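You operate a simulated robot arm through the tools that you are given. There is no shell and no other tool. Be economical: measure what you need, move in short steps, check, and stop when the job is done.

Carry out the task below with a simulated two-armed robot. There is one attempt and no reset: what you move stays moved.

TASK
Fetch the blue pad from the long bench top and set it on the white card there. Pick up the blue tin from the drum bench top with one hand, pass it to the other hand and put it on the shelf under the cleaning table. Fetch the white bag from the drum bench top and set it on the shelf under the cleaning table. Shut the wide drawer. Close the left cabinet door. Open the mid drawer, put the blue cloth in the inside the mid drawer and shut the drawer again. Any order will do. Set down upright: blue pad, blue tin, white bag.

Only the result counts: the job must be done as asked and must still hold three seconds after the hand-in. Knocking over, shifting, dropping, spilling or breaking anything else fails it. Flat cloth is picked up by pressing the open fingertips on it (5 to 10 N) and closing them slowly along it; thin cloth reads only 2 to 8 mm in the jaws.

THE ROBOT
Two 7-joint arms with two-finger parallel grippers on one trunk, on a base that drives. Base frame: it is fixed to the floor where the robot stands at the start and does not move with it; the origin is under the middle of the robot, x ahead of it, y to its left, z up. Lengths are in mm, angles in degrees, forces in N, time in s.
The left shoulder is at the start at [50, 187, 1160], the right one opposite. With the tool pointing down near the work surface each hand reaches from about 100 to 640 mm from the robot's upright axis, wherever it stands, measured 20 degrees to its own side. Places, roughly: blue cloth (11x7x4 cm) [-4000, 4500, 700]; blue pad (7x5x6 cm) [600, 200, 900]; blue tin (9x9x13 cm) [-9500, -100, 900]; inside the mid drawer [-3900, 2500, 500]; left cabinet door [-4500, 2700, 300]; mid drawer [-3800, 2500, 500]; shelf under the cleaning table [-5000, -1300, 400]; white bag [-9500, 250, 750]; wide drawer [-4400, 2400, 600]. Payload 3.43 kg a hand.
Tool frame (each hand has its own): the origin (TCP) lies between the finger pads and is the grasp point; the fingertips stand 30 mm ahead of it; z points along the fingers, y is the line along which they close. Largest opening 94 mm; finger width 28, thickness 10; the body of the gripper, 50 by 96 mm, starts 55 mm behind the TCP.
Orientation is told as [roll, pitch, yaw] about the base's x, y, z axes, in that order, counted from this pose: with the fingers straight down and closing along the base's y, the tool's x points along the base's -x, its y along +y and its z along -z.

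THE INTERFACE
- The arms move only by the tool send_rows. It takes "left_moves", "right_moves" or both (then of equal length, played together; a hand with none holds still); each is one flat list of numbers, 7 for each row, row after row: the turn, a rotation vector about the base's x, y, z in degrees, then the shift along the base's x, y, z in mm, then the gripper command, from -1 (fully open) to 1 (shut), values between in proportion. In form: [rx, ry, rz, dx, dy, dz, claw, rx, ry, rz, dx, dy, dz, claw, ...]. A call has 1 to 10 rows; each row is the pose to reach, as a shift and turn from the pose commanded when the call began. Rows are played at 5 a second. More than 50 mm and 8.6 degrees between two rows, or a gripper value outside its range, and nothing of the call is played. Where a pose cannot be reached the arm comes as near as it can. A force on the tool above 40 N (or 10 N above the force at the start of the call, whichever is more), or a blocked arm, ends the call early, and 0.2 s more pass. Each finger travels about 153 mm/s and halts on what it meets, pressing with about 21 N; the grip force reading is that of the motor and also rises with nothing between the fingers. The clock runs only during rows and for 0.2 s after the last one: add rows that repeat a pose to give the fingers time. The reply holds the time, the measured pose of the TCP, the force on the tool along the base axes, the opening and the grip force, in the units named above and with some noise, with the torque about the TCP (base axes, N m) and any sound that the robot's microphone picked up, and new pictures: "pictures" is both (left out), scene, wrist or none (wrist: the cameras of the hands that moved).
- Cameras (640 x 400 px; columns grow to the right, rows downward): "scene" is now at [139.5, 25.3, 1324.6]; the picture's right is [0.32, -0.95, 0.00], its down [-0.61, -0.21, -0.76] and it looks along [0.72, 0.25, -0.65] (base axes); focal length 250 px, centre (320, 200). "left" rides on the left gripper at [76, -14, -102] in its tool frame; the picture's right is [0.18, 0.98, 0.00], its down [-0.75, 0.14, -0.64] and it looks along [-0.63, 0.12, 0.77] (tool axes); focal length 243 px, centre (320, 200). "right" rides on the right gripper at [76, 14, -102] in its tool frame; the picture's right is [-0.18, 0.98, 0.00], its down [-0.75, -0.14, -0.64] and it looks along [-0.63, -0.12, 0.77] (tool axes); focal length 243 px, centre (320, 200). There is no depth. A picture from a camera that has moved, and an enlarged one, comes with that camera's place and axes in the base frame and with its lens. The place of the scene camera against the robot may be out by one fixed shift of up to 18 mm in any direction.
- move_column(by): slides the trunk up (or, below 0, down) by that many mm; the arms and the scene camera ride with it, the base frame stays. It gives what a move gives, with no picture.
- drive_base(legs): drives the robot by 1 to 6 legs, each [ahead, left, turn to the left] in mm, mm and degrees, along the robot's own axes; the way and the turn of a leg run together, so that a leg with both is an arc; at most 1500 mm and 180 degrees a leg. The arms and the cameras ride along, it lands a little off, and it stops where it bumps. It gives what a move gives, and a new picture of the scene camera.
- pan_tilt(pan, tilt): turns the head with the scene camera to pan (to the left, within 80 degrees either way) and tilt (down, from -29 to 69), counted from straight ahead of the robot. It gives what a move gives, and a new picture of the scene camera.
- close_up(camera, box): a new picture of the part [left, top, right, bottom] of that camera's present view, enlarged. It takes no simulated time.
- hand_in(): hands the job in; it is judged then, once.

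Work in short steps. Places have to be worked out from the pictures, the camera data and where the tool is seen: move nearer, look again, correct. Check each grasp and each placing, and mend what went wrong. You have 196 turns and 260 pictures in all, those below and enlarged ones among them. Open the grippers and draw the arms clear of the work before you hand the job in, unless the task says otherwise.

The tools are called after "Request:" by a JSON object that holds its "api" and its "payload". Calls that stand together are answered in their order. send_rows: Moves the arms, as the interface text tells. Its arguments: {"type":"object","properties":{"left_moves":{"type":"array"},"right_moves":{"type":"array"},"pictures":{"type":"string","enum":["both","scene","wrist","none"]}},"required":[]} The other tools are called the same way: move_column (by) slides the trunk up or down; drive_base (legs) drives the base; pan_tilt (pan, tilt) turns the head that bears the scene camera; close_up (camera, box) takes an enlarged picture of a part of a camera's view; hand_in () hands the job in.

At the start:

```text
time: 0.0
left_eef_pos: [431.4, 356.6, 1051.1]
left_tool_rot: [0.0, 0.0, 0.0]
left_wrist_force: [0.1, 0.1, 0.6]
left_ft_torque: [-0.01, 0.03, 0.01]
left_gripper_width: 93.9
left_grip_force: 0.0
right_eef_pos: [333.1, -75.4, 1080.5]
right_tool_rot: [0.1, 0.0, -0.1]
right_wrist_force: [0.4, -0.4, -0.1]
right_ft_torque: [0.03, -0.03, -0.04]
right_gripper_width: 94.1
right_grip_force: 0.1
trunk travel left (down, up): [-375.0, 57.0]
robot x, y, heading: [-0.5, -3.9, -0.2]
head pan, tilt: [18.9, 40.3]
```

scene: 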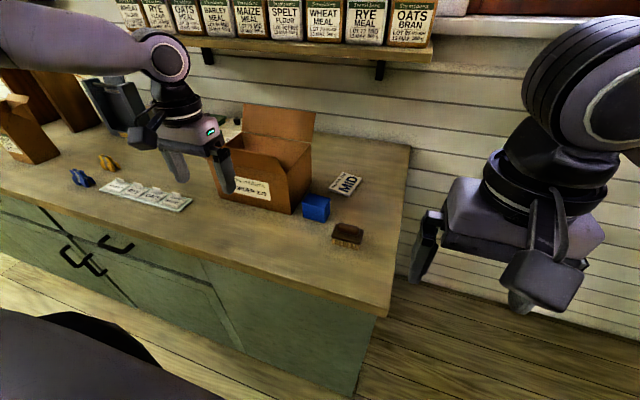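
right: 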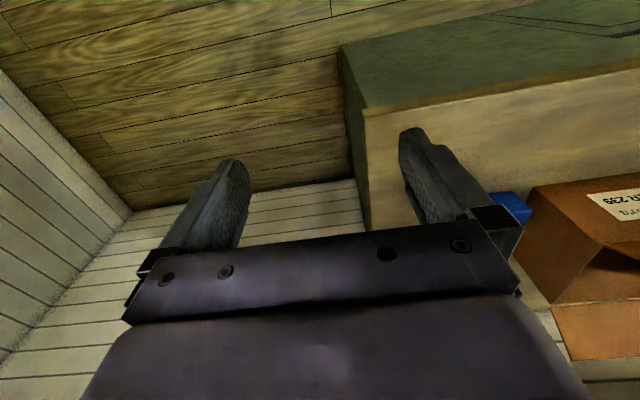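
left: 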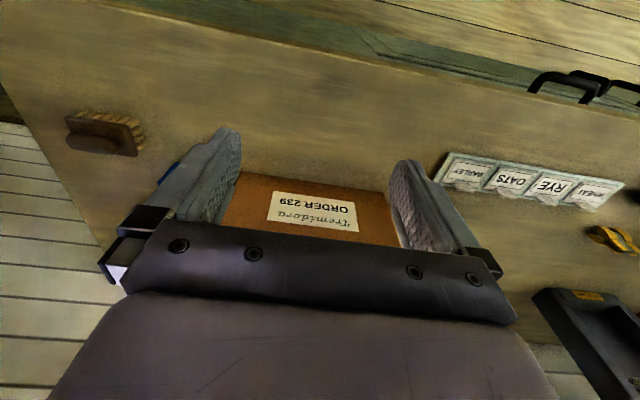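

I look closer at the pad and card on the bench before planning the first grasp.

Request:
{"api": "close_up", "payload": {"camera": "scene", "box": [240, 130, 420, 260]}}

Request:
{"api": "pan_tilt", "payload": {"pan": 60, "tilt": 25}}

Request:
{"api": "pan_tilt", "payload": {"pan": -60, "tilt": 25}}

```text
3.08 times, centred on (330, 195) of scene
camera zoom: at [139.5, 25.3, 1324.6], right [0.32, -0.95, 0.0], down [-0.61, -0.21, -0.76], along [0.72, 0.25, -0.65], focal length 771 px, centre (289, 215)
```

zoom: 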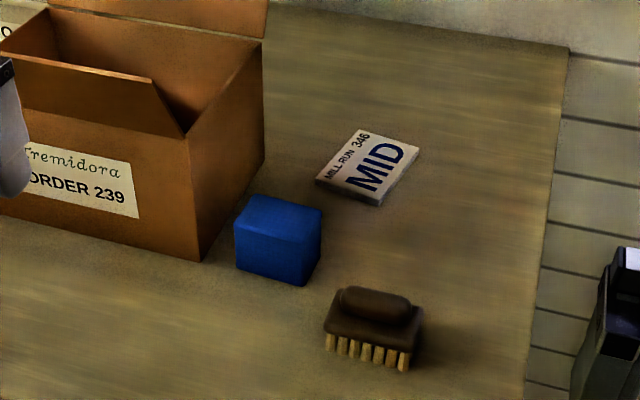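

```text
time: 1.1
left_eef_pos: [430.8, 356.1, 1051.7]
left_tool_rot: [0.0, 0.0, 0.1]
left_wrist_force: [0.6, -0.3, -0.2]
left_ft_torque: [-0.01, 0.03, 0.0]
left_gripper_width: 93.9
left_grip_force: 0.0
right_eef_pos: [333.2, -75.0, 1080.5]
right_tool_rot: [0.0, 0.0, -0.1]
right_wrist_force: [0.0, 0.5, -0.5]
right_ft_torque: [0.02, -0.01, -0.02]
right_gripper_width: 93.9
right_grip_force: 0.1
trunk travel left (down, up): [-375.0, 57.0]
robot x, y, heading: [-2.8, 3.8, 0.1]
head pan, tilt: [60.0, 25.0]
camera scene: at [105.4, 77.5, 1348.4], right [0.87, -0.5, 0.0], down [-0.21, -0.37, -0.91], along [0.45, 0.78, -0.42], focal length 250 px, centre (320, 200)
```

scene: 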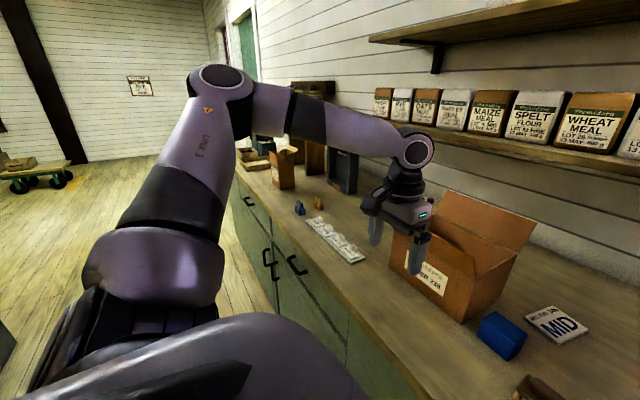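

```text
time: 3.1
left_eef_pos: [430.1, 356.2, 1052.6]
left_tool_rot: [0.1, 0.0, 0.0]
left_wrist_force: [0.6, 0.2, 0.0]
left_ft_torque: [0.0, -0.03, 0.02]
left_gripper_width: 93.9
left_grip_force: 0.1
right_eef_pos: [333.2, -75.2, 1080.7]
right_tool_rot: [0.1, 0.1, 0.0]
right_wrist_force: [0.1, 0.3, 0.4]
right_ft_torque: [-0.05, 0.03, 0.02]
right_gripper_width: 94.4
right_grip_force: 0.1
trunk travel left (down, up): [-375.0, 57.0]
robot x, y, heading: [-0.6, 2.1, 0.0]
head pan, tilt: [-60.0, 25.0]
camera scene: at [105.4, -82.0, 1348.4], right [-0.87, -0.5, 0.0], down [-0.21, 0.37, -0.91], along [0.45, -0.78, -0.42], focal length 250 px, centre (320, 200)
```

scene: 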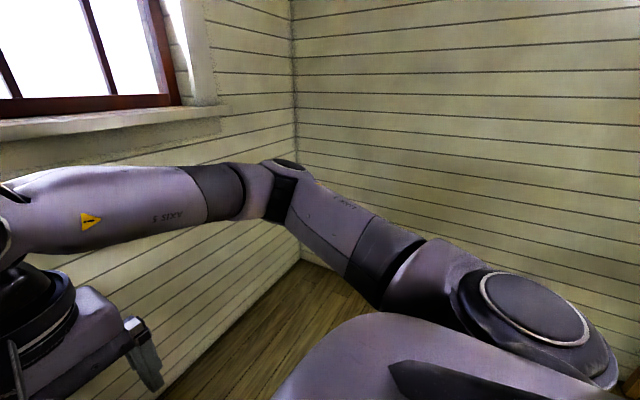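

Pad ≈ [724,238], card ≈ [914,186]. I look down to see how close the base stands to the bench.

Request:
{"api": "pan_tilt", "payload": {"pan": 0, "tilt": 65}}

```text
time: 4.4
left_eef_pos: [430.3, 355.5, 1052.4]
left_tool_rot: [0.1, 0.0, 0.0]
left_wrist_force: [1.1, -0.7, 0.8]
left_ft_torque: [-0.04, -0.01, 0.02]
left_gripper_width: 94.1
left_grip_force: 0.1
right_eef_pos: [332.6, -76.0, 1080.0]
right_tool_rot: [0.1, 0.0, 0.0]
right_wrist_force: [-1.0, 0.4, 0.4]
right_ft_torque: [0.03, 0.04, 0.02]
right_gripper_width: 94.1
right_grip_force: 0.2
trunk travel left (down, up): [-375.0, 57.0]
robot x, y, heading: [-2.4, 1.5, 0.1]
head pan, tilt: [0.0, 65.0]
camera scene: at [120.0, -2.3, 1292.8], right [0.0, -1.0, 0.0], down [-0.91, 0.0, -0.42], along [0.42, 0.0, -0.91], focal length 250 px, centre (320, 200)
```

scene: 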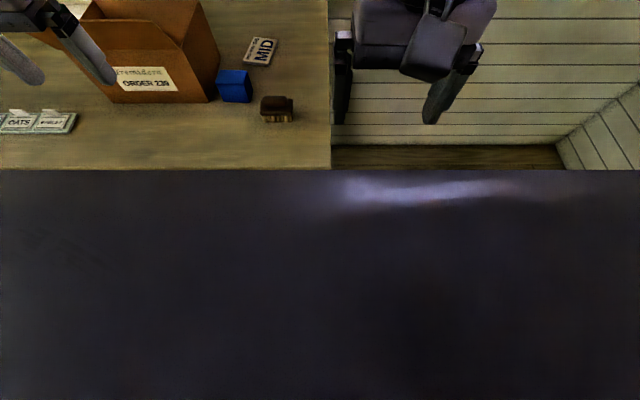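

The card lies too deep from the front, but the bench's right end (y≈-10) is open. I drive round to that end and face +y.

Request:
{"api": "drive_base", "payload": {"legs": [[0, -480, 0], [0, 0, 90], [0, -840, 0]]}}

Request:
{"api": "pan_tilt", "payload": {"pan": 0, "tilt": 45}}

```text
time: 14.0
left_eef_pos: [293.4, -80.8, 1050.1]
left_tool_rot: [-1.1, -0.5, 88.0]
left_wrist_force: [-0.7, 0.3, 0.6]
left_ft_torque: [0.0, -0.05, 0.01]
left_gripper_width: 94.2
left_grip_force: 0.1
right_eef_pos: [698.9, -206.3, 1078.5]
right_tool_rot: [-1.7, 0.5, 91.9]
right_wrist_force: [0.6, 0.5, 0.4]
right_ft_torque: [-0.05, 0.02, -0.03]
right_gripper_width: 94.2
right_grip_force: 0.0
trunk travel left (down, up): [-375.0, 57.0]
robot x, y, heading: [644.0, -519.1, 87.8]
head pan, tilt: [0.0, 65.0]
stopped in leg 3: the robot was blocked; the commanded pose is now the measured one
camera scene: at [633.4, -408.9, 1294.8], right [1.0, -0.04, 0.02], down [-0.03, -0.9, -0.43], along [0.03, 0.43, -0.9], focal length 250 px, centre (320, 200)
```

scene: 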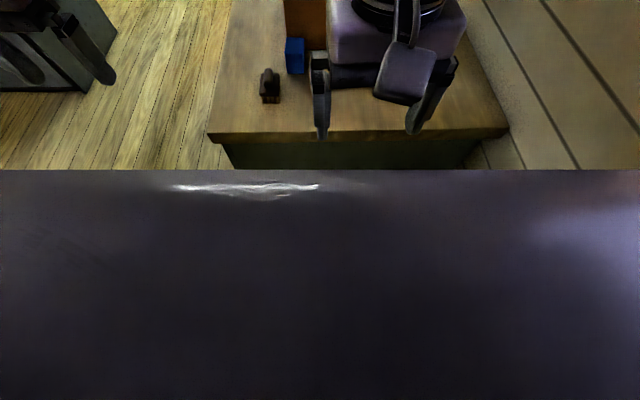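

```text
time: 14.8
left_eef_pos: [293.6, -79.6, 1047.8]
left_tool_rot: [-1.2, -0.4, 88.0]
left_wrist_force: [0.3, -0.2, -0.3]
left_ft_torque: [0.0, 0.01, 0.01]
left_gripper_width: 94.3
left_grip_force: 0.1
right_eef_pos: [698.9, -206.2, 1078.3]
right_tool_rot: [-1.7, 0.4, 92.0]
right_wrist_force: [-0.7, -0.6, -0.1]
right_ft_torque: [-0.01, 0.0, -0.01]
right_gripper_width: 93.9
right_grip_force: 0.1
trunk travel left (down, up): [-375.0, 57.0]
robot x, y, heading: [649.0, -518.3, 87.4]
head pan, tilt: [0.0, 45.0]
camera scene: at [633.4, -387.6, 1318.9], right [1.0, -0.04, 0.02], down [-0.01, -0.7, -0.71], along [0.04, 0.71, -0.7], focal length 250 px, centre (320, 200)
```

scene: 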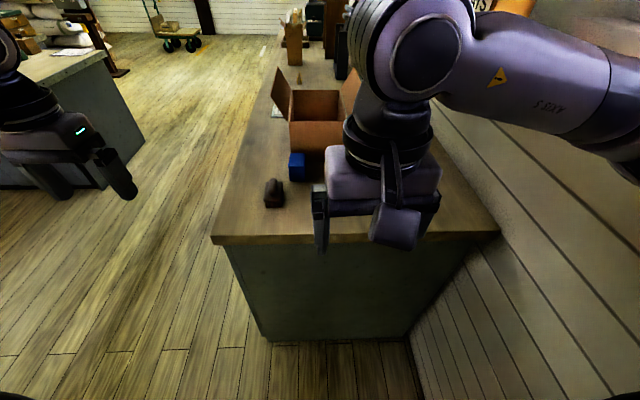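

The right elbow met the wall. I back off 70 mm from it, straighten the heading, then re-measure.

Request:
{"api": "drive_base", "payload": {"legs": [[0, 70, 0], [0, 0, 2.4]]}}

```text
time: 16.2
left_eef_pos: [223.8, -85.0, 1050.2]
left_tool_rot: [-0.1, 0.1, 89.9]
left_wrist_force: [0.7, -1.1, -0.3]
left_ft_torque: [-0.01, -0.02, -0.01]
left_gripper_width: 94.0
left_grip_force: 0.0
right_eef_pos: [639.0, -193.2, 1073.7]
right_tool_rot: [-0.4, 1.1, 93.4]
right_wrist_force: [-0.5, 0.3, -1.0]
right_ft_torque: [0.05, -0.01, 0.0]
right_gripper_width: 94.0
right_grip_force: 0.0
trunk travel left (down, up): [-375.0, 57.0]
robot x, y, heading: [584.4, -513.7, 89.9]
head pan, tilt: [0.0, 45.0]
camera scene: at [581.2, -377.3, 1317.8], right [1.0, 0.0, 0.0], down [0.0, -0.71, -0.71], along [0.0, 0.71, -0.71], focal length 250 px, centre (320, 200)
```

scene: 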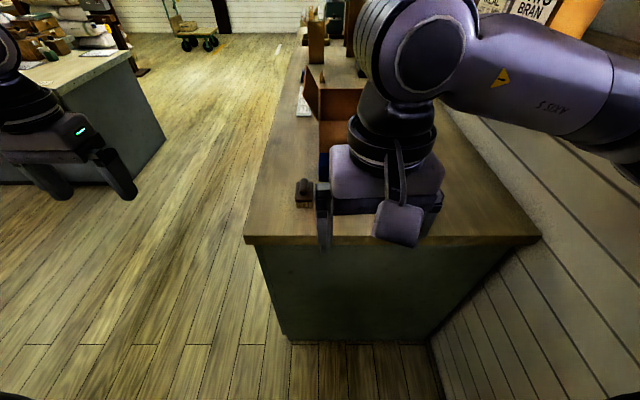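

Level again. The bench end lies ~566 mm ahead, so I drive 250 mm forward.

Request:
{"api": "drive_base", "payload": {"legs": [[250, 0, 0]]}}

Request:
{"api": "pan_tilt", "payload": {"pan": 0, "tilt": 55}}

```text
time: 17.8
left_eef_pos: [227.5, 67.4, 1064.0]
left_tool_rot: [-0.5, -1.8, 88.4]
left_wrist_force: [0.2, -0.2, -0.5]
left_ft_torque: [-0.01, 0.04, -0.02]
left_gripper_width: 93.8
left_grip_force: 0.0
right_eef_pos: [641.4, -62.4, 1071.1]
right_tool_rot: [-0.9, 1.7, 92.7]
right_wrist_force: [-0.1, 0.4, 0.4]
right_ft_torque: [-0.03, 0.02, 0.02]
right_gripper_width: 94.2
right_grip_force: 0.1
trunk travel left (down, up): [-375.0, 57.0]
robot x, y, heading: [577.5, -346.4, 88.2]
head pan, tilt: [0.0, 45.0]
stopped in leg 1: the robot was blocked; the commanded pose is now the measured one
camera scene: at [575.6, -243.7, 1323.3], right [1.0, -0.03, 0.01], down [-0.01, -0.68, -0.73], along [0.02, 0.73, -0.68], focal length 250 px, centre (320, 200)
```

scene: 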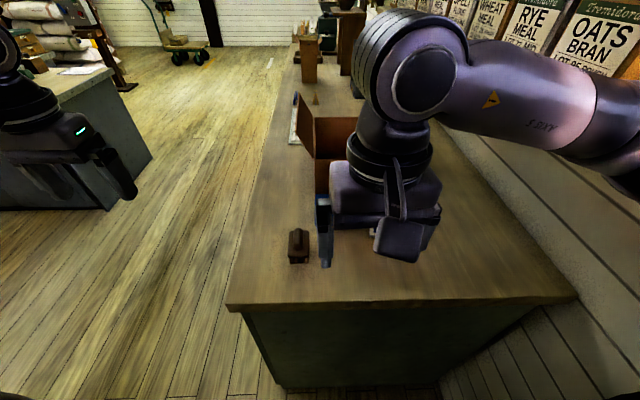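

```text
time: 18.5
left_eef_pos: [227.7, 64.4, 1065.8]
left_tool_rot: [-0.4, -2.2, 88.7]
left_wrist_force: [-0.9, -0.2, 0.1]
left_ft_torque: [-0.02, -0.03, -0.02]
left_gripper_width: 94.1
left_grip_force: 0.1
right_eef_pos: [640.1, -62.3, 1070.4]
right_tool_rot: [-1.0, 1.5, 92.6]
right_wrist_force: [0.2, -0.5, 0.3]
right_ft_torque: [0.01, -0.05, 0.01]
right_gripper_width: 94.0
right_grip_force: 0.0
trunk travel left (down, up): [-375.0, 57.0]
robot x, y, heading: [579.4, -341.4, 88.6]
head pan, tilt: [0.0, 55.0]
camera scene: at [575.8, -254.0, 1308.9], right [1.0, -0.02, 0.01], down [-0.02, -0.8, -0.61], along [0.02, 0.6, -0.8], focal length 250 px, centre (320, 200)
```

scene: 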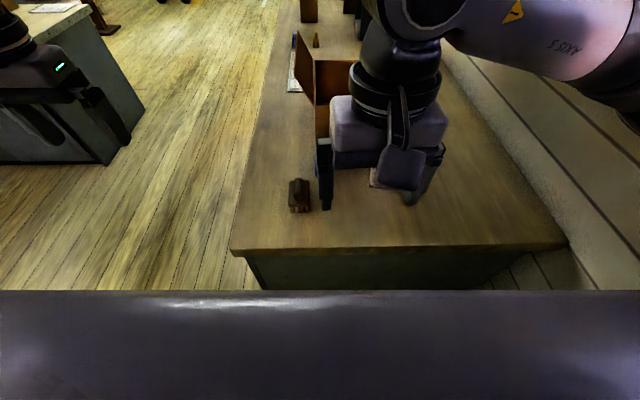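

The base touches the bench end. I back off 20 mm so it stands level, straighten, and look with the wrist camera as well.

Request:
{"api": "drive_base", "payload": {"legs": [[-20, 0, 1.5]]}}

Request:
{"api": "send_rows", "payload": {"right_moves": [0, 0, 0, 30, 0, 0, -1, 0, 0, 0, 60, 0, 20, -1, 0, 0, 0, 90, 0, 40, -1, 0, 0, 0, 120, 0, 60, -1]}}

```text
time: 19.3
left_eef_pos: [220.6, 48.0, 1063.1]
left_tool_rot: [-0.1, -1.5, 90.2]
left_wrist_force: [0.1, 0.6, 0.6]
left_ft_torque: [0.0, -0.02, -0.02]
left_gripper_width: 94.0
left_grip_force: 0.0
right_eef_pos: [639.8, -67.1, 1070.5]
right_tool_rot: [-0.6, 1.8, 93.6]
right_wrist_force: [-0.6, 0.4, -0.6]
right_ft_torque: [0.01, 0.0, -0.01]
right_gripper_width: 93.8
right_grip_force: 0.2
trunk travel left (down, up): [-375.0, 57.0]
robot x, y, heading: [579.3, -366.7, 90.3]
head pan, tilt: [0.0, 55.0]
camera scene: at [580.1, -260.3, 1307.8], right [1.0, 0.0, 0.0], down [0.0, -0.8, -0.59], along [0.0, 0.59, -0.8], focal length 250 px, centre (320, 200)
```

scene: 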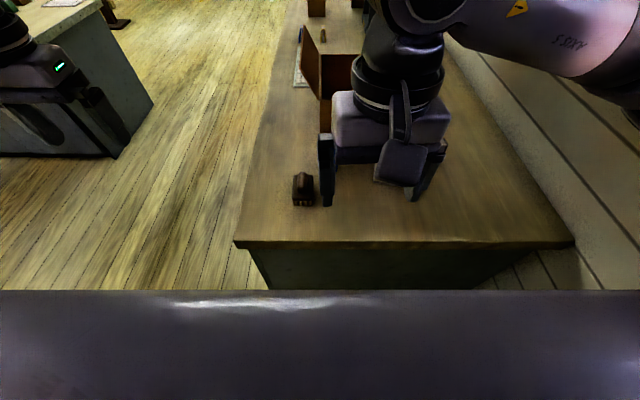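

```text
time: 20.5
left_eef_pos: [213.8, 65.8, 1050.6]
left_tool_rot: [0.0, 0.2, 90.7]
left_wrist_force: [-0.5, 0.2, -0.2]
left_ft_torque: [0.03, 0.01, -0.01]
left_gripper_width: 93.9
left_grip_force: 0.0
right_eef_pos: [740.7, -50.8, 1102.7]
right_tool_rot: [-0.3, 6.8, 98.0]
right_wrist_force: [0.3, 1.0, 0.4]
right_ft_torque: [-0.04, 0.03, 0.01]
right_gripper_width: 93.7
right_grip_force: 0.0
trunk travel left (down, up): [-375.0, 57.0]
robot x, y, heading: [575.9, -363.9, 90.6]
head pan, tilt: [0.0, 55.0]
stopped in row 4 (right hand): the arm was blocked; the commanded pose is now the measured one
camera scene: at [574.8, -232.1, 1304.2], right [1.0, 0.01, 0.0], down [0.01, -0.82, -0.57], along [-0.01, 0.57, -0.82], focal length 250 px, centre (320, 200)
camera right: at [734.7, -117.3, 1213.6], right [-1.0, 0.04, -0.03], down [0.02, 0.84, 0.55], along [0.05, 0.55, -0.84], focal length 243 px, centre (320, 200)
```

scene: 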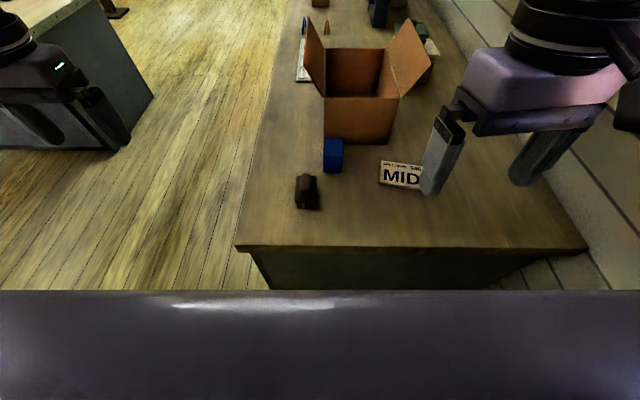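
right: 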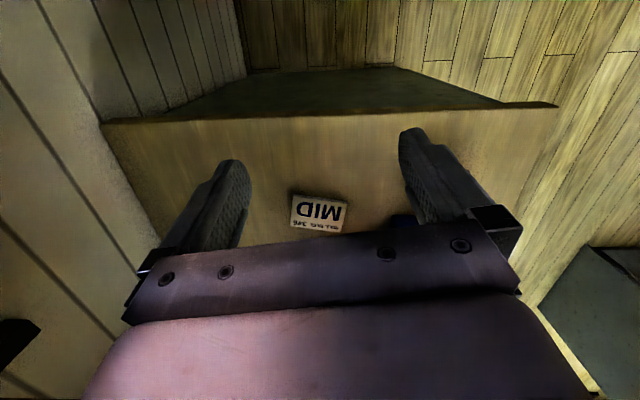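

The right elbow rubs the wall; the box, pad and card are visible now (pad ≈ [605,308], card ≈ [806,259]). I shift the base left 70 and slightly ahead, then extend the right arm with an outward tilt.

Request:
{"api": "drive_base", "payload": {"legs": [[0, 70, 0], [12, 0, -0.6]]}}

Request:
{"api": "send_rows", "payload": {"right_moves": [6, 0, -2, 0, 40, 0, -1, 12, 0, -4, 0, 80, 0, -1, 18, 0, -6, 0, 120, -10, -1, 24, 0, -8, 0, 160, -20, -1, 30, 0, -8, 0, 200, -40, -1, 30, 0, -8, 0, 230, -60, -1]}}

```text
time: 21.9
left_eef_pos: [150.1, 78.7, 1052.4]
left_tool_rot: [-0.1, 0.0, 90.1]
left_wrist_force: [0.0, -1.1, 0.6]
left_ft_torque: [0.0, 0.0, 0.01]
left_gripper_width: 93.7
left_grip_force: 0.0
right_eef_pos: [677.4, -45.2, 1108.6]
right_tool_rot: [-0.3, 5.6, 96.8]
right_wrist_force: [-0.4, -0.6, 0.7]
right_ft_torque: [-0.04, 0.01, 0.0]
right_gripper_width: 93.9
right_grip_force: 0.1
trunk travel left (down, up): [-375.0, 57.0]
robot x, y, heading: [505.9, -351.6, 90.0]
head pan, tilt: [0.0, 55.0]
camera scene: at [507.4, -223.4, 1304.6], right [1.0, 0.0, 0.0], down [0.0, -0.82, -0.57], along [0.0, 0.57, -0.82], focal length 250 px, centre (320, 200)
```

scene: 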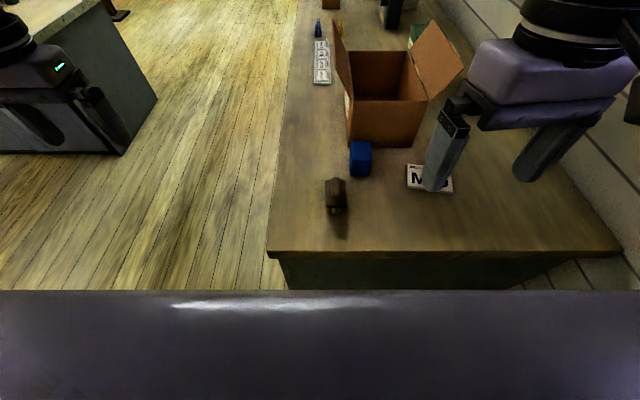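

```text
time: 23.5
left_eef_pos: [151.5, 57.1, 1059.3]
left_tool_rot: [-0.5, -1.7, 89.3]
left_wrist_force: [0.6, 0.4, 0.1]
left_ft_torque: [-0.02, 0.03, -0.03]
left_gripper_width: 94.0
left_grip_force: 0.1
right_eef_pos: [685.1, 163.8, 1136.8]
right_tool_rot: [0.0, -34.7, 86.2]
right_wrist_force: [-0.5, -0.3, 0.1]
right_ft_torque: [-0.01, 0.03, -0.03]
right_gripper_width: 94.2
right_grip_force: 0.0
trunk travel left (down, up): [-375.0, 57.0]
robot x, y, heading: [505.1, -356.1, 88.9]
head pan, tilt: [0.0, 55.0]
stopped in row 6 (right hand): the arm was blocked; the commanded pose is now the measured one
camera scene: at [502.1, -258.9, 1305.7], right [1.0, -0.02, 0.01], down [-0.01, -0.8, -0.6], along [0.02, 0.6, -0.8], focal length 250 px, centre (320, 200)
camera right: at [663.1, 44.2, 1178.4], right [-0.97, 0.22, 0.1], down [0.16, 0.25, 0.96], along [0.18, 0.94, -0.27], focal length 243 px, centre (320, 200)
```

scene: 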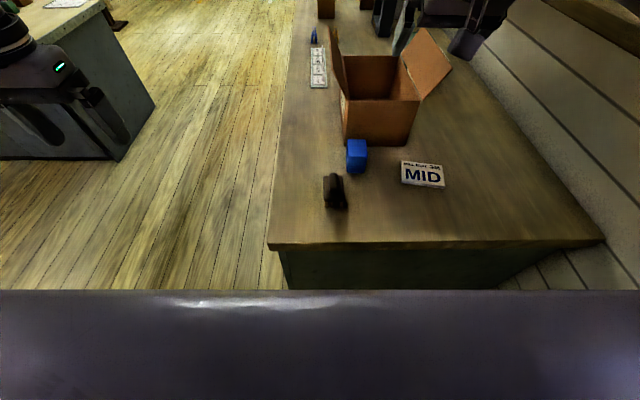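
right: 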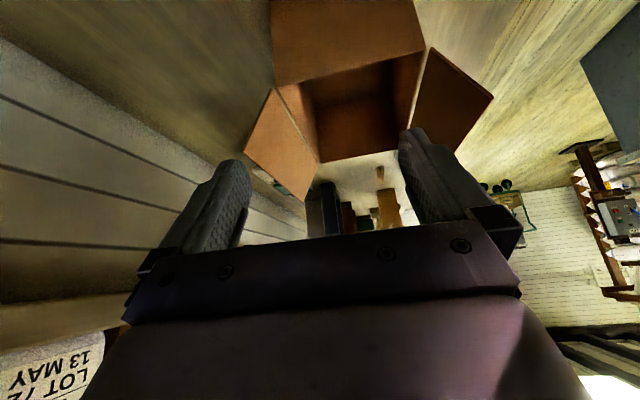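

The right arm met something near the wall shelf; I retrace its path back and then look at the shelf.

Request:
{"api": "send_rows", "payload": {"right_moves": [0, 0, 0, 0, -40, 0, -1, -5, 0, 0, -10, -80, 0, -1, -10, 0, 0, -20, -120, 0, -1, -18, 0, 0, -30, -160, 0, -1, -26, 0, 0, -40, -200, 0, -1, -33, 0, 0, -60, -230, -20, -1], "pictures": "none"}}

Request:
{"api": "pan_tilt", "payload": {"pan": -30, "tilt": 10}}

```text
time: 24.9
left_eef_pos: [155.6, 69.5, 1058.7]
left_tool_rot: [0.0, -0.8, 89.6]
left_wrist_force: [0.5, 0.1, -0.3]
left_ft_torque: [-0.03, -0.01, -0.01]
left_gripper_width: 93.9
left_grip_force: 0.1
right_eef_pos: [629.4, -50.1, 1091.7]
right_tool_rot: [-2.0, 0.7, 86.9]
right_wrist_force: [0.3, 0.2, -0.4]
right_ft_torque: [-0.02, -0.03, -0.03]
right_gripper_width: 94.0
right_grip_force: 0.1
trunk travel left (down, up): [-375.0, 57.0]
robot x, y, heading: [502.5, -350.7, 89.5]
head pan, tilt: [0.0, 55.0]
```

```text
time: 26.0
left_eef_pos: [156.6, 67.5, 1060.0]
left_tool_rot: [0.0, -0.8, 89.5]
left_wrist_force: [0.0, 0.5, 0.3]
left_ft_torque: [-0.02, 0.0, -0.01]
left_gripper_width: 94.0
left_grip_force: 0.1
right_eef_pos: [629.3, -50.5, 1091.8]
right_tool_rot: [-2.0, 0.8, 87.0]
right_wrist_force: [-0.6, 0.2, 0.2]
right_ft_torque: [0.02, 0.03, -0.06]
right_gripper_width: 93.9
right_grip_force: 0.1
trunk travel left (down, up): [-375.0, 57.0]
robot x, y, heading: [506.0, -353.0, 89.4]
head pan, tilt: [-30.0, 10.0]
camera scene: at [557.0, -235.4, 1374.8], right [0.86, -0.51, -0.01], down [-0.09, -0.13, -0.99], along [0.5, 0.85, -0.16], focal length 250 px, centre (320, 200)
```

scene: 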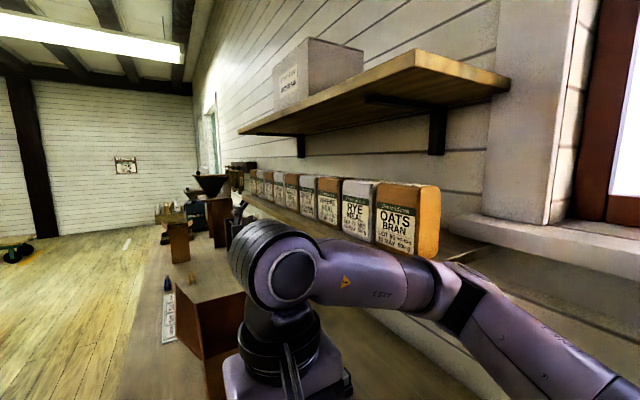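

Shelf bags look undisturbed. The wall cramps the right arm here, so I'll stand alongside the bench end facing the wall (heading 0) and use the left arm sideways instead.

Request:
{"api": "drive_base", "payload": {"legs": [[-160, 0, 0], [0, 0, -89.5]]}}

Request:
{"api": "pan_tilt", "payload": {"pan": 60, "tilt": 45}}

```text
time: 31.2
left_eef_pos: [939.6, -162.7, 1051.1]
left_tool_rot: [-0.1, 0.1, -0.7]
left_wrist_force: [0.3, 0.8, 0.4]
left_ft_torque: [-0.01, 0.01, -0.01]
left_gripper_width: 94.1
left_grip_force: 0.0
right_eef_pos: [820.9, -633.6, 1086.9]
right_tool_rot: [-1.9, 1.9, -3.1]
right_wrist_force: [-0.1, -0.2, 1.1]
right_ft_torque: [-0.04, 0.0, 0.01]
right_gripper_width: 94.1
right_grip_force: 0.1
trunk travel left (down, up): [-375.0, 57.0]
robot x, y, heading: [503.8, -513.2, -0.9]
head pan, tilt: [-30.0, 10.0]
camera scene: at [643.9, -564.0, 1372.7], right [-0.51, -0.86, 0.0], down [-0.15, 0.09, -0.98], along [0.85, -0.5, -0.17], focal length 250 px, centre (320, 200)
```

scene: 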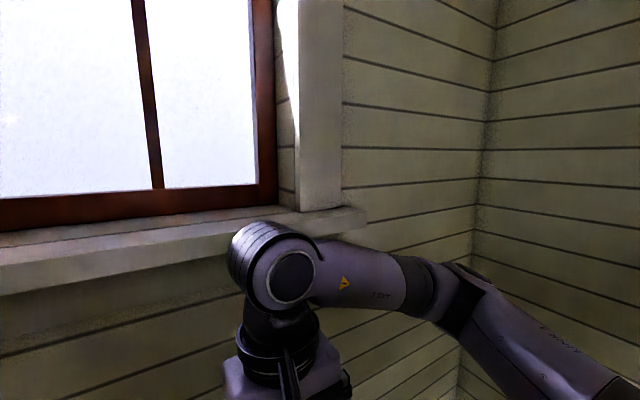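

```text
time: 32.9
left_eef_pos: [940.2, -162.7, 1050.5]
left_tool_rot: [-0.1, 0.2, -0.8]
left_wrist_force: [-1.2, -0.2, -0.5]
left_ft_torque: [-0.01, 0.01, 0.0]
left_gripper_width: 94.1
left_grip_force: 0.0
right_eef_pos: [820.5, -635.0, 1085.9]
right_tool_rot: [-1.9, 2.0, -3.0]
right_wrist_force: [-0.2, 0.3, 0.1]
right_ft_torque: [-0.02, 0.0, 0.0]
right_gripper_width: 94.3
right_grip_force: 0.0
trunk travel left (down, up): [-375.0, 57.0]
robot x, y, heading: [505.7, -510.8, -0.7]
head pan, tilt: [60.0, 45.0]
camera scene: at [605.7, -446.4, 1317.8], right [0.86, -0.51, 0.0], down [-0.36, -0.61, -0.71], along [0.36, 0.61, -0.71], focal length 250 px, centre (320, 200)
```

scene: 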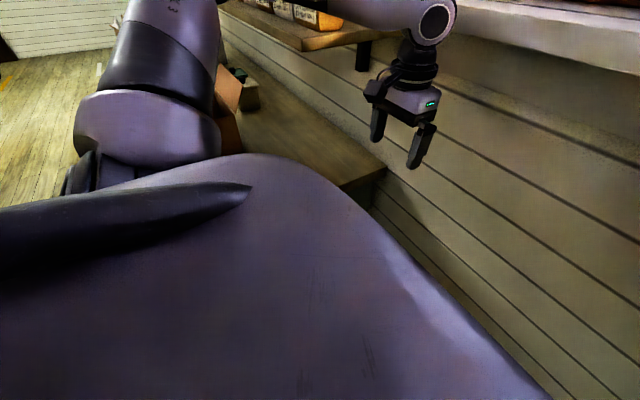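

I back off from the wall 100 mm and strafe left toward the bench end, so card and pad are forward-left of the left arm.

Request:
{"api": "drive_base", "payload": {"legs": [[-100, 0, 0.7], [0, 170, 0]]}}

Request:
{"api": "pan_tilt", "payload": {"pan": 50, "tilt": 35}}

```text
time: 35.0
left_eef_pos: [832.4, -36.9, 1052.3]
left_tool_rot: [-0.4, 0.2, -1.6]
left_wrist_force: [0.2, -1.9, 1.0]
left_ft_torque: [0.29, 0.09, -0.06]
left_gripper_width: 93.8
left_grip_force: 0.0
right_eef_pos: [720.5, -500.3, 1085.1]
right_tool_rot: [-2.0, 1.9, -2.3]
right_wrist_force: [0.2, -0.4, -0.3]
right_ft_torque: [0.0, 0.01, -0.01]
right_gripper_width: 93.8
right_grip_force: 0.1
trunk travel left (down, up): [-375.0, 57.0]
robot x, y, heading: [404.6, -380.7, -0.3]
head pan, tilt: [60.0, 45.0]
stopped in leg 2: the robot was blocked; the commanded pose is now the measured one
camera scene: at [504.2, -315.3, 1317.8], right [0.86, -0.5, 0.0], down [-0.36, -0.61, -0.71], along [0.36, 0.61, -0.71], focal length 250 px, centre (320, 200)
```

scene: 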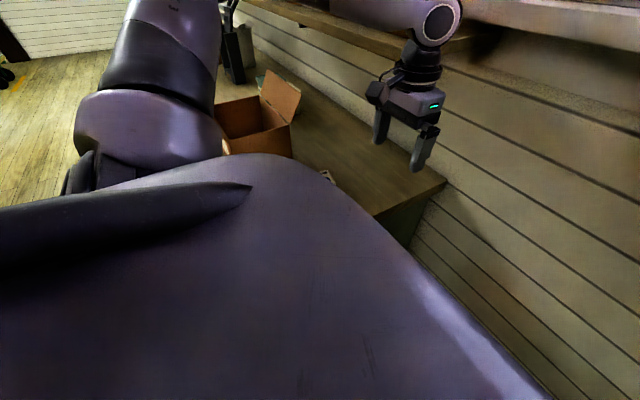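

```text
time: 35.7
left_eef_pos: [833.0, -36.8, 1052.5]
left_tool_rot: [-0.3, 0.3, -1.3]
left_wrist_force: [1.8, -2.9, 1.3]
left_ft_torque: [0.41, 0.15, 0.0]
left_gripper_width: 94.0
left_grip_force: 0.0
right_eef_pos: [720.8, -500.3, 1086.6]
right_tool_rot: [-2.1, 1.9, -2.3]
right_wrist_force: [0.3, 0.0, -0.3]
right_ft_torque: [-0.01, 0.01, -0.01]
right_gripper_width: 93.9
right_grip_force: 0.0
trunk travel left (down, up): [-375.0, 57.0]
robot x, y, heading: [400.6, -382.7, 0.1]
head pan, tilt: [50.0, 35.0]
camera scene: at [520.1, -318.5, 1332.6], right [0.76, -0.64, 0.0], down [-0.37, -0.44, -0.82], along [0.53, 0.63, -0.57], focal length 250 px, centre (320, 200)
```

scene: 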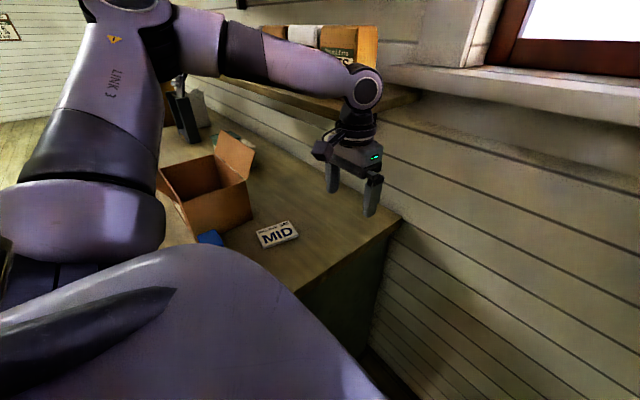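

The left wrist brushed the shelf edge. I back off 30 mm, then pull the left hand back toward the bench front.

Request:
{"api": "drive_base", "payload": {"legs": [[0, -30, 0]]}}

Request:
{"api": "send_rows", "payload": {"left_moves": [0, 0, 0, -40, 0, 0, -1, 0, 0, 0, -80, 0, 0, -1, 0, 0, 0, -120, 20, 0, -1, 0, 0, 0, -160, 40, -20, -1, 0, 0, 0, -200, 60, -40, -1]}}

```text
time: 36.5
left_eef_pos: [832.4, -64.9, 1052.9]
left_tool_rot: [-0.3, 0.1, -1.5]
left_wrist_force: [0.6, -0.9, 0.1]
left_ft_torque: [0.04, 0.02, 0.02]
left_gripper_width: 94.1
left_grip_force: 0.0
right_eef_pos: [720.1, -528.8, 1086.3]
right_tool_rot: [-1.8, 1.9, -2.2]
right_wrist_force: [0.4, -1.0, -0.1]
right_ft_torque: [0.05, 0.02, -0.02]
right_gripper_width: 94.0
right_grip_force: 0.1
trunk travel left (down, up): [-375.0, 57.0]
robot x, y, heading: [404.2, -411.3, -0.4]
head pan, tilt: [50.0, 35.0]
camera scene: at [520.0, -348.3, 1332.7], right [0.76, -0.64, 0.0], down [-0.37, -0.44, -0.82], along [0.53, 0.63, -0.57], focal length 250 px, centre (320, 200)
```

scene: 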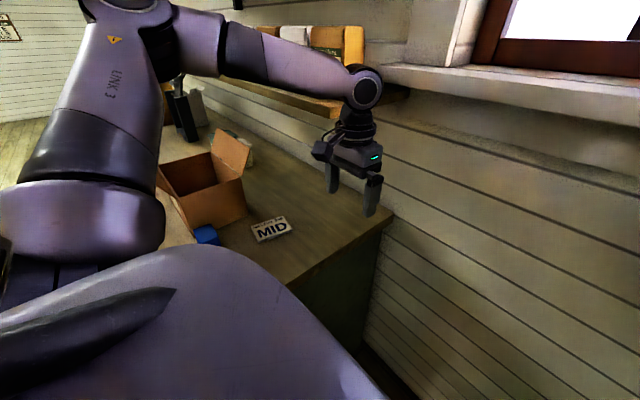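

```text
time: 37.7
left_eef_pos: [633.2, -5.8, 1013.3]
left_tool_rot: [-0.4, 0.1, -1.5]
left_wrist_force: [0.2, -0.7, -0.4]
left_ft_torque: [-0.03, -0.03, 0.04]
left_gripper_width: 93.8
left_grip_force: 0.1
right_eef_pos: [720.3, -527.0, 1086.4]
right_tool_rot: [-2.1, 1.8, -2.2]
right_wrist_force: [-0.2, 0.1, 0.5]
right_ft_torque: [-0.05, 0.01, 0.0]
right_gripper_width: 94.1
right_grip_force: 0.0
trunk travel left (down, up): [-375.0, 57.0]
robot x, y, heading: [403.0, -412.2, -0.2]
head pan, tilt: [50.0, 35.0]
camera scene: at [519.5, -345.9, 1332.5], right [0.76, -0.64, 0.0], down [-0.37, -0.44, -0.82], along [0.53, 0.63, -0.57], focal length 250 px, centre (320, 200)
camera left: at [558.3, -17.7, 1115.5], right [-0.16, 0.99, -0.01], down [0.76, 0.13, 0.64], along [0.63, 0.1, -0.77], focal length 243 px, centre (320, 200)
```

scene: 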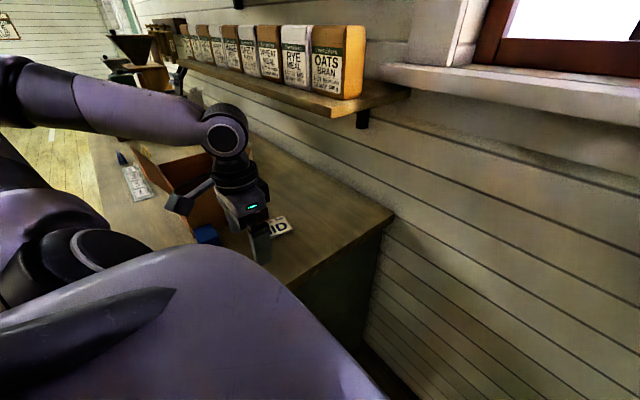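
left: 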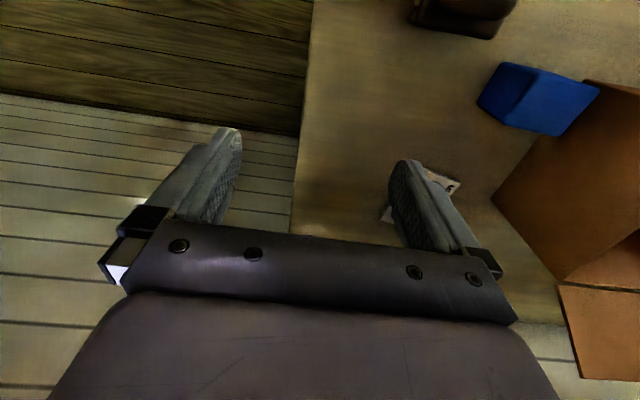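

Bags are fine. I strafe left another 60 mm to bring pad and card within reach.

Request:
{"api": "drive_base", "payload": {"legs": [[0, 60, 0.3]]}}

```text
time: 38.7
left_eef_pos: [632.0, 57.4, 1012.3]
left_tool_rot: [-0.4, 0.2, -1.1]
left_wrist_force: [0.1, -0.3, 0.0]
left_ft_torque: [-0.03, -0.02, 0.02]
left_gripper_width: 94.1
left_grip_force: 0.0
right_eef_pos: [721.8, -464.4, 1086.7]
right_tool_rot: [-2.1, 1.9, -1.8]
right_wrist_force: [0.0, 0.3, 0.2]
right_ft_torque: [-0.05, -0.02, 0.0]
right_gripper_width: 94.4
right_grip_force: 0.2
trunk travel left (down, up): [-375.0, 57.0]
robot x, y, heading: [403.4, -350.3, 0.0]
head pan, tilt: [50.0, 35.0]
camera scene: at [519.5, -284.0, 1332.6], right [0.77, -0.64, 0.0], down [-0.37, -0.44, -0.82], along [0.52, 0.63, -0.57], focal length 250 px, centre (320, 200)
```

scene: 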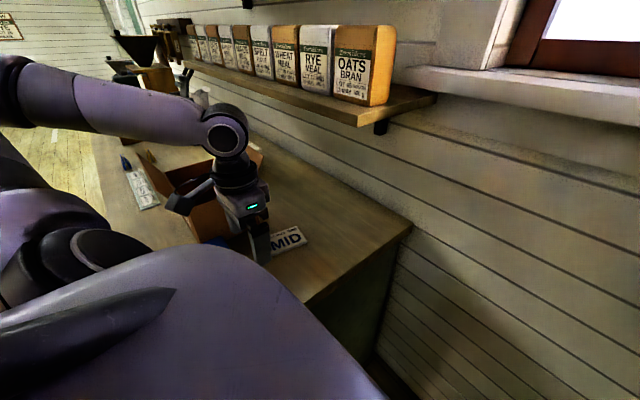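

Now I turn the left tool 90° about the vertical and bring it above the pad (≈[607,288]), staying high.

Request:
{"api": "send_rows", "payload": {"left_moves": [0, 0, 8.5, 0, 20, 0, -1, 0, 0, 17, 0, 40, 0, -1, 0, 0, 25.5, -5, 60, 0, -1, 0, 0, 34, -10, 80, 0, -1, 0, 0, 42.5, -15, 100, 0, -1, 0, 0, 51, -20, 120, 0, -1, 0, 0, 59.5, -25, 140, 0, -1, 0, 0, 68, -25, 150, 0, -1, 0, 0, 76.5, -25, 160, 0, -1, 0, 0, 85, -25, 170, 0, -1], "pictures": "both"}}

```text
time: 40.9
left_eef_pos: [605.3, 225.0, 1014.1]
left_tool_rot: [-0.4, 0.2, 84.1]
left_wrist_force: [0.5, -0.4, -0.2]
left_ft_torque: [-0.03, 0.0, -0.01]
left_gripper_width: 93.9
left_grip_force: 0.0
right_eef_pos: [722.1, -465.7, 1086.4]
right_tool_rot: [-2.0, 1.9, -1.8]
right_wrist_force: [0.9, 0.5, 0.3]
right_ft_torque: [0.01, -0.01, 0.0]
right_gripper_width: 93.9
right_grip_force: 0.1
trunk travel left (down, up): [-375.0, 57.0]
robot x, y, heading: [402.2, -353.5, 0.1]
head pan, tilt: [50.0, 35.0]
camera scene: at [519.6, -284.8, 1332.6], right [0.77, -0.64, 0.0], down [-0.37, -0.44, -0.82], along [0.52, 0.63, -0.57], focal length 250 px, centre (320, 200)
camera left: at [612.4, 148.3, 1116.3], right [-1.0, -0.08, -0.01], down [-0.07, 0.77, 0.64], along [-0.05, 0.64, -0.77], focal length 243 px, centre (320, 200)
```

scene: 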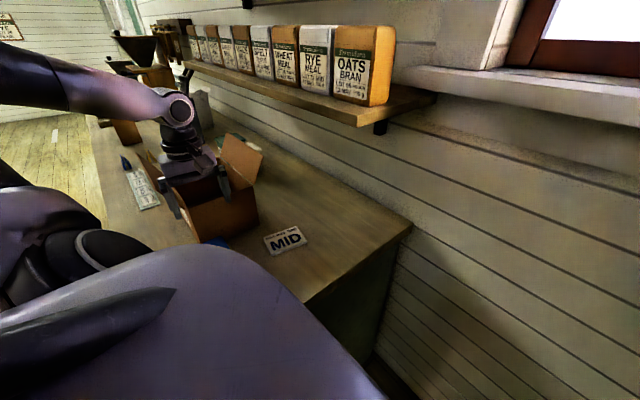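
left: 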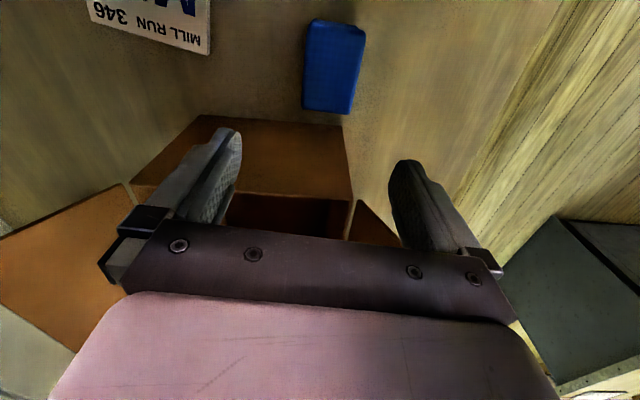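

The views only agree if the bench top is about z≈845 (not 732): pad centre ≈ [601,190], top ≈905; card ≈ [751,155]. I move over the pad and partly down, then check.

Request:
{"api": "send_rows", "payload": {"left_moves": [0, 0, 3, -2, -18, 0, -1, 0, 0, 5.5, -4, -35, 0, -1, 0, 0, 5.5, -4, -35, -25, -1, 0, 0, 5.5, -4, -35, -50, -1], "pictures": "wrist"}}

```text
time: 41.9
left_eef_pos: [602.1, 190.7, 963.1]
left_tool_rot: [-0.3, 0.2, 89.4]
left_wrist_force: [-0.1, 0.0, -0.2]
left_ft_torque: [-0.03, 0.01, 0.0]
left_gripper_width: 94.1
left_grip_force: 0.0
right_eef_pos: [722.1, -465.6, 1087.5]
right_tool_rot: [-2.0, 1.9, -1.8]
right_wrist_force: [-0.9, -0.2, 0.3]
right_ft_torque: [0.01, 0.01, 0.0]
right_gripper_width: 94.0
right_grip_force: 0.0
trunk travel left (down, up): [-375.0, 57.0]
robot x, y, heading: [401.8, -353.6, 0.1]
head pan, tilt: [50.0, 35.0]
camera left: at [615.4, 114.7, 1066.2], right [-0.98, -0.17, 0.0], down [-0.14, 0.76, 0.64], along [-0.11, 0.63, -0.77], focal length 243 px, centre (320, 200)
```

left: 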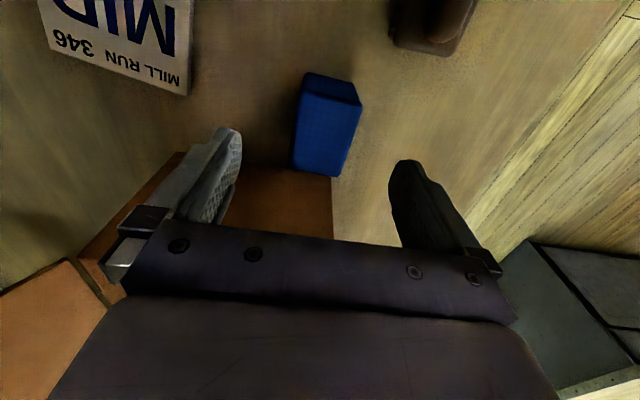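

Triangulation: pad top z≈902, centre [600,189], already between the fingers. I descend 72 mm and close.

Request:
{"api": "send_rows", "payload": {"left_moves": [0, 0, 0, -1, -1, -25, -1, 0, 0, 0, -1, -1, -50, -1, 0, 0, 0, -1, -1, -72, -1, 0, 0, 0, -1, -1, -72, 0.2, 0, 0, 0, -1, -1, -72, 0.6, 0, 0, 0, -1, -1, -72, 1, 0, 0, 0, -1, -1, -72, 1], "pictures": "wrist"}}

```text
time: 43.5
left_eef_pos: [602.4, 191.6, 890.9]
left_tool_rot: [-0.3, 0.3, 89.5]
left_wrist_force: [1.0, -0.8, 0.5]
left_ft_torque: [0.03, 0.0, 0.0]
left_gripper_width: 51.7
left_grip_force: 20.9
right_eef_pos: [721.3, -464.4, 1086.5]
right_tool_rot: [-2.1, 2.0, -1.8]
right_wrist_force: [0.0, 0.1, 0.3]
right_ft_torque: [-0.03, 0.01, 0.03]
right_gripper_width: 93.9
right_grip_force: 0.0
trunk travel left (down, up): [-375.0, 57.0]
robot x, y, heading: [407.7, -349.4, 0.3]
head pan, tilt: [50.0, 35.0]
camera left: at [615.7, 115.4, 994.1], right [-0.98, -0.17, -0.01], down [-0.14, 0.76, 0.64], along [-0.11, 0.63, -0.77], focal length 243 px, centre (320, 200)
```

left: 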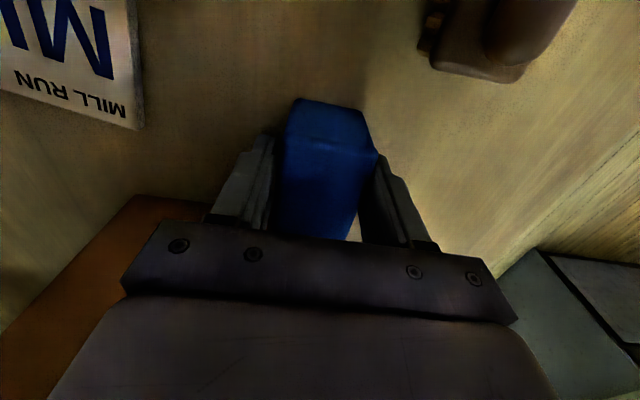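

Gripped at 51.7 mm. I lift it 60 mm and carry it over the card (≈[757,152], turned about -12°).

Request:
{"api": "send_rows", "payload": {"left_moves": [0, 0, 0, 0, 0, 30, 1, 0, 0, 0, 0, 0, 60, 1, 0, 0, -4, 38, -10, 60, 1, 0, 0, -8, 77, -19, 60, 1, 0, 0, -12, 116, -29, 60, 1, 0, 0, -12, 154, -39, 60, 1], "pictures": "both"}}

```text
time: 44.9
left_eef_pos: [756.3, 153.0, 948.1]
left_tool_rot: [-0.2, 0.2, 77.5]
left_wrist_force: [0.4, 0.1, -0.8]
left_ft_torque: [0.02, 0.02, 0.04]
left_gripper_width: 52.0
left_grip_force: 21.4
right_eef_pos: [721.5, -464.7, 1086.2]
right_tool_rot: [-2.1, 2.0, -1.8]
right_wrist_force: [0.4, 0.5, -0.2]
right_ft_torque: [-0.01, -0.02, 0.03]
right_gripper_width: 94.0
right_grip_force: 0.1
trunk travel left (down, up): [-375.0, 57.0]
robot x, y, heading: [405.3, -351.2, 0.1]
head pan, tilt: [50.0, 35.0]
camera scene: at [520.3, -284.3, 1332.5], right [0.77, -0.64, 0.0], down [-0.37, -0.44, -0.82], along [0.52, 0.63, -0.57], focal length 250 px, centre (320, 200)
camera left: at [754.1, 77.2, 1052.2], right [-1.0, 0.03, 0.0], down [0.02, 0.77, 0.64], along [0.02, 0.64, -0.77], focal length 243 px, centre (320, 200)
```

scene: 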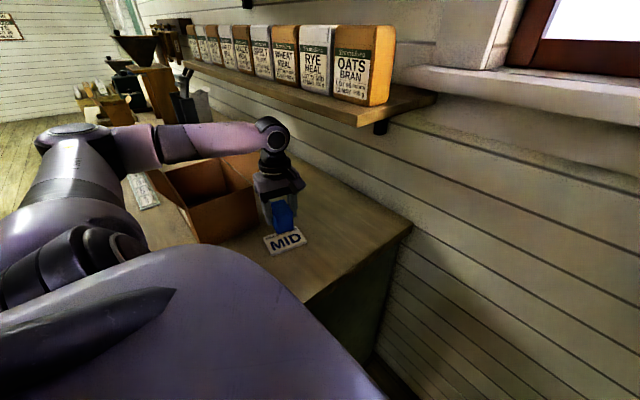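
left: 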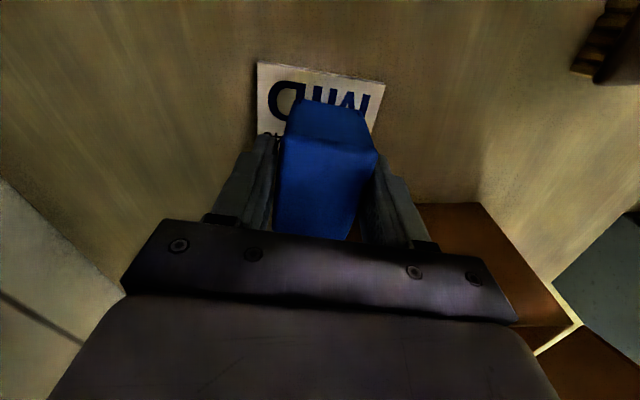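

The hand is centred over the card (≈[760,153]). I lower in small steps watching the force.

Request:
{"api": "send_rows", "payload": {"left_moves": [0, 0, 2, 3, 0, -25, 1, 0, 0, 2, 3, 0, -42, 1, 0, 0, 2, 3, 0, -46, 1, 0, 0, 2, 3, 0, -49, 1, 0, 0, 2, 3, 0, -49, 1], "pictures": "wrist"}}

```text
time: 46.1
left_eef_pos: [758.8, 152.2, 902.2]
left_tool_rot: [-0.3, 0.3, 79.3]
left_wrist_force: [-1.3, -0.4, -1.4]
left_ft_torque: [0.0, -0.01, 0.02]
left_gripper_width: 52.0
left_grip_force: 21.0
right_eef_pos: [720.7, -465.3, 1085.4]
right_tool_rot: [-1.9, 1.9, -1.8]
right_wrist_force: [0.2, -1.1, 0.4]
right_ft_torque: [0.0, -0.05, -0.02]
right_gripper_width: 93.8
right_grip_force: 0.0
trunk travel left (down, up): [-375.0, 57.0]
robot x, y, heading: [401.9, -354.8, -0.0]
head pan, tilt: [50.0, 35.0]
camera left: at [758.5, 74.6, 1005.1], right [-1.0, 0.0, -0.01], down [0.0, 0.77, 0.64], along [0.0, 0.64, -0.77], focal length 243 px, centre (320, 200)
```

left: 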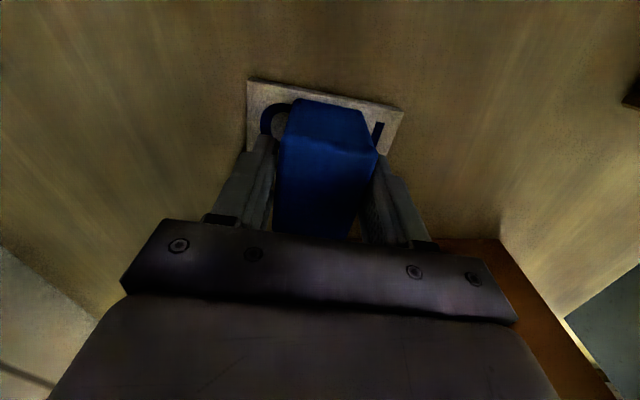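

Nearly there, no contact yet. I step down 2 mm per row until the force rises.

Request:
{"api": "send_rows", "payload": {"left_moves": [0, 0, 0, 0, 0, -2, 1, 0, 0, 0, 0, 0, -3, 1, 0, 0, 0, 0, 0, -4, 1, 0, 0, 0, 0, 0, -4, 1], "pictures": "none"}}

```text
time: 47.1
left_eef_pos: [758.7, 151.3, 899.5]
left_tool_rot: [-0.5, 0.2, 79.4]
left_wrist_force: [-0.3, 0.7, 5.6]
left_ft_torque: [-0.04, -0.05, 0.0]
left_gripper_width: 52.0
left_grip_force: 21.0
right_eef_pos: [720.8, -466.4, 1085.7]
right_tool_rot: [-2.0, 1.9, -1.8]
right_wrist_force: [0.5, 0.1, -0.5]
right_ft_torque: [0.0, 0.01, -0.02]
right_gripper_width: 93.9
right_grip_force: 0.0
trunk travel left (down, up): [-375.0, 57.0]
robot x, y, heading: [406.3, -348.1, 0.1]
head pan, tilt: [50.0, 35.0]
```

Contact felt (5.6 N). I open slowly and lift straight up.

Request:
{"api": "send_rows", "payload": {"left_moves": [0, 0, 0, 0, 0, 0, 0.5, 0, 0, 0, 0, 0, 0, -0.3, 0, 0, 0, 0, 0, 0, -0.8, 0, 0, 0, 0, 0, 30, -0.8, 0, 0, 0, 0, 0, 70, -0.8, 0, 0, 0, 0, 0, 110, -0.8, 0, 0, 0, -30, -20, 150, -0.8, 0, 0, 0, -60, -50, 180, -0.8], "pictures": "both"}}

```text
refused: row 7 steps farther than a row can; nothing moved
```

Request:
{"api": "send_rows", "payload": {"left_moves": [0, 0, 0, 0, 0, 0, 0.5, 0, 0, 0, 0, 0, 0, -0.3, 0, 0, 0, 0, 0, 0, -0.8, 0, 0, 0, 0, 0, 30, -0.8, 0, 0, 0, 0, 0, 70, -0.8, 0, 0, 0, 0, 0, 110, -0.8, 0, 0, 0, -20, -20, 145, -0.8, 0, 0, 0, -40, -50, 170, -0.8], "pictures": "both"}}

```text
time: 48.9
left_eef_pos: [718.2, 102.1, 1067.0]
left_tool_rot: [-0.2, 0.2, 79.4]
left_wrist_force: [-0.1, -0.9, 0.4]
left_ft_torque: [-0.03, -0.04, 0.02]
left_gripper_width: 84.4
left_grip_force: 0.0
right_eef_pos: [721.2, -465.7, 1086.6]
right_tool_rot: [-1.9, 1.9, -1.7]
right_wrist_force: [0.1, 0.2, 0.8]
right_ft_torque: [-0.01, -0.03, 0.0]
right_gripper_width: 94.0
right_grip_force: 0.1
trunk travel left (down, up): [-375.0, 57.0]
robot x, y, heading: [406.1, -349.9, 0.3]
head pan, tilt: [50.0, 35.0]
camera scene: at [519.4, -285.2, 1332.6], right [0.77, -0.64, 0.0], down [-0.37, -0.44, -0.82], along [0.52, 0.63, -0.57], focal length 250 px, centre (320, 200)
camera left: at [717.6, 24.1, 1170.8], right [-1.0, 0.0, 0.0], down [0.0, 0.77, 0.64], along [0.0, 0.64, -0.77], focal length 243 px, centre (320, 200)
```

scene: 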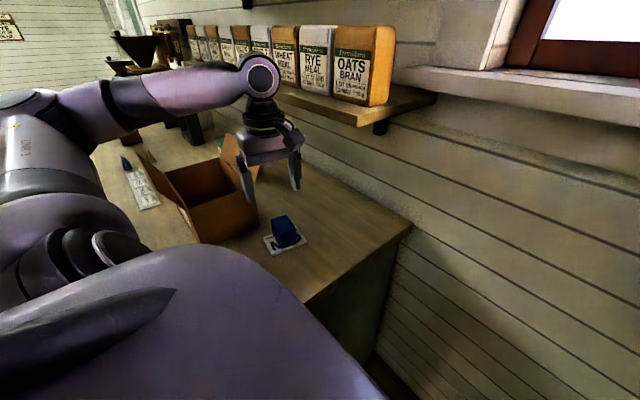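
left: 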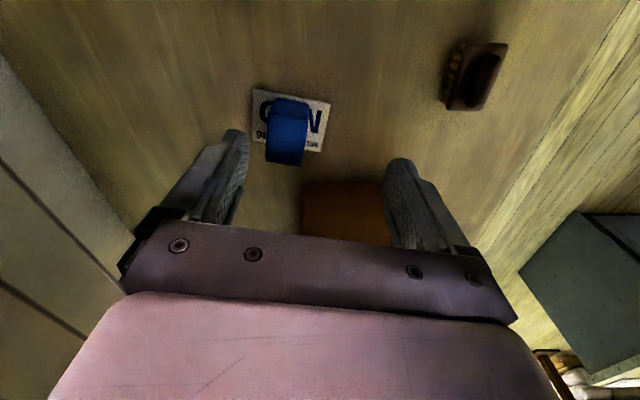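

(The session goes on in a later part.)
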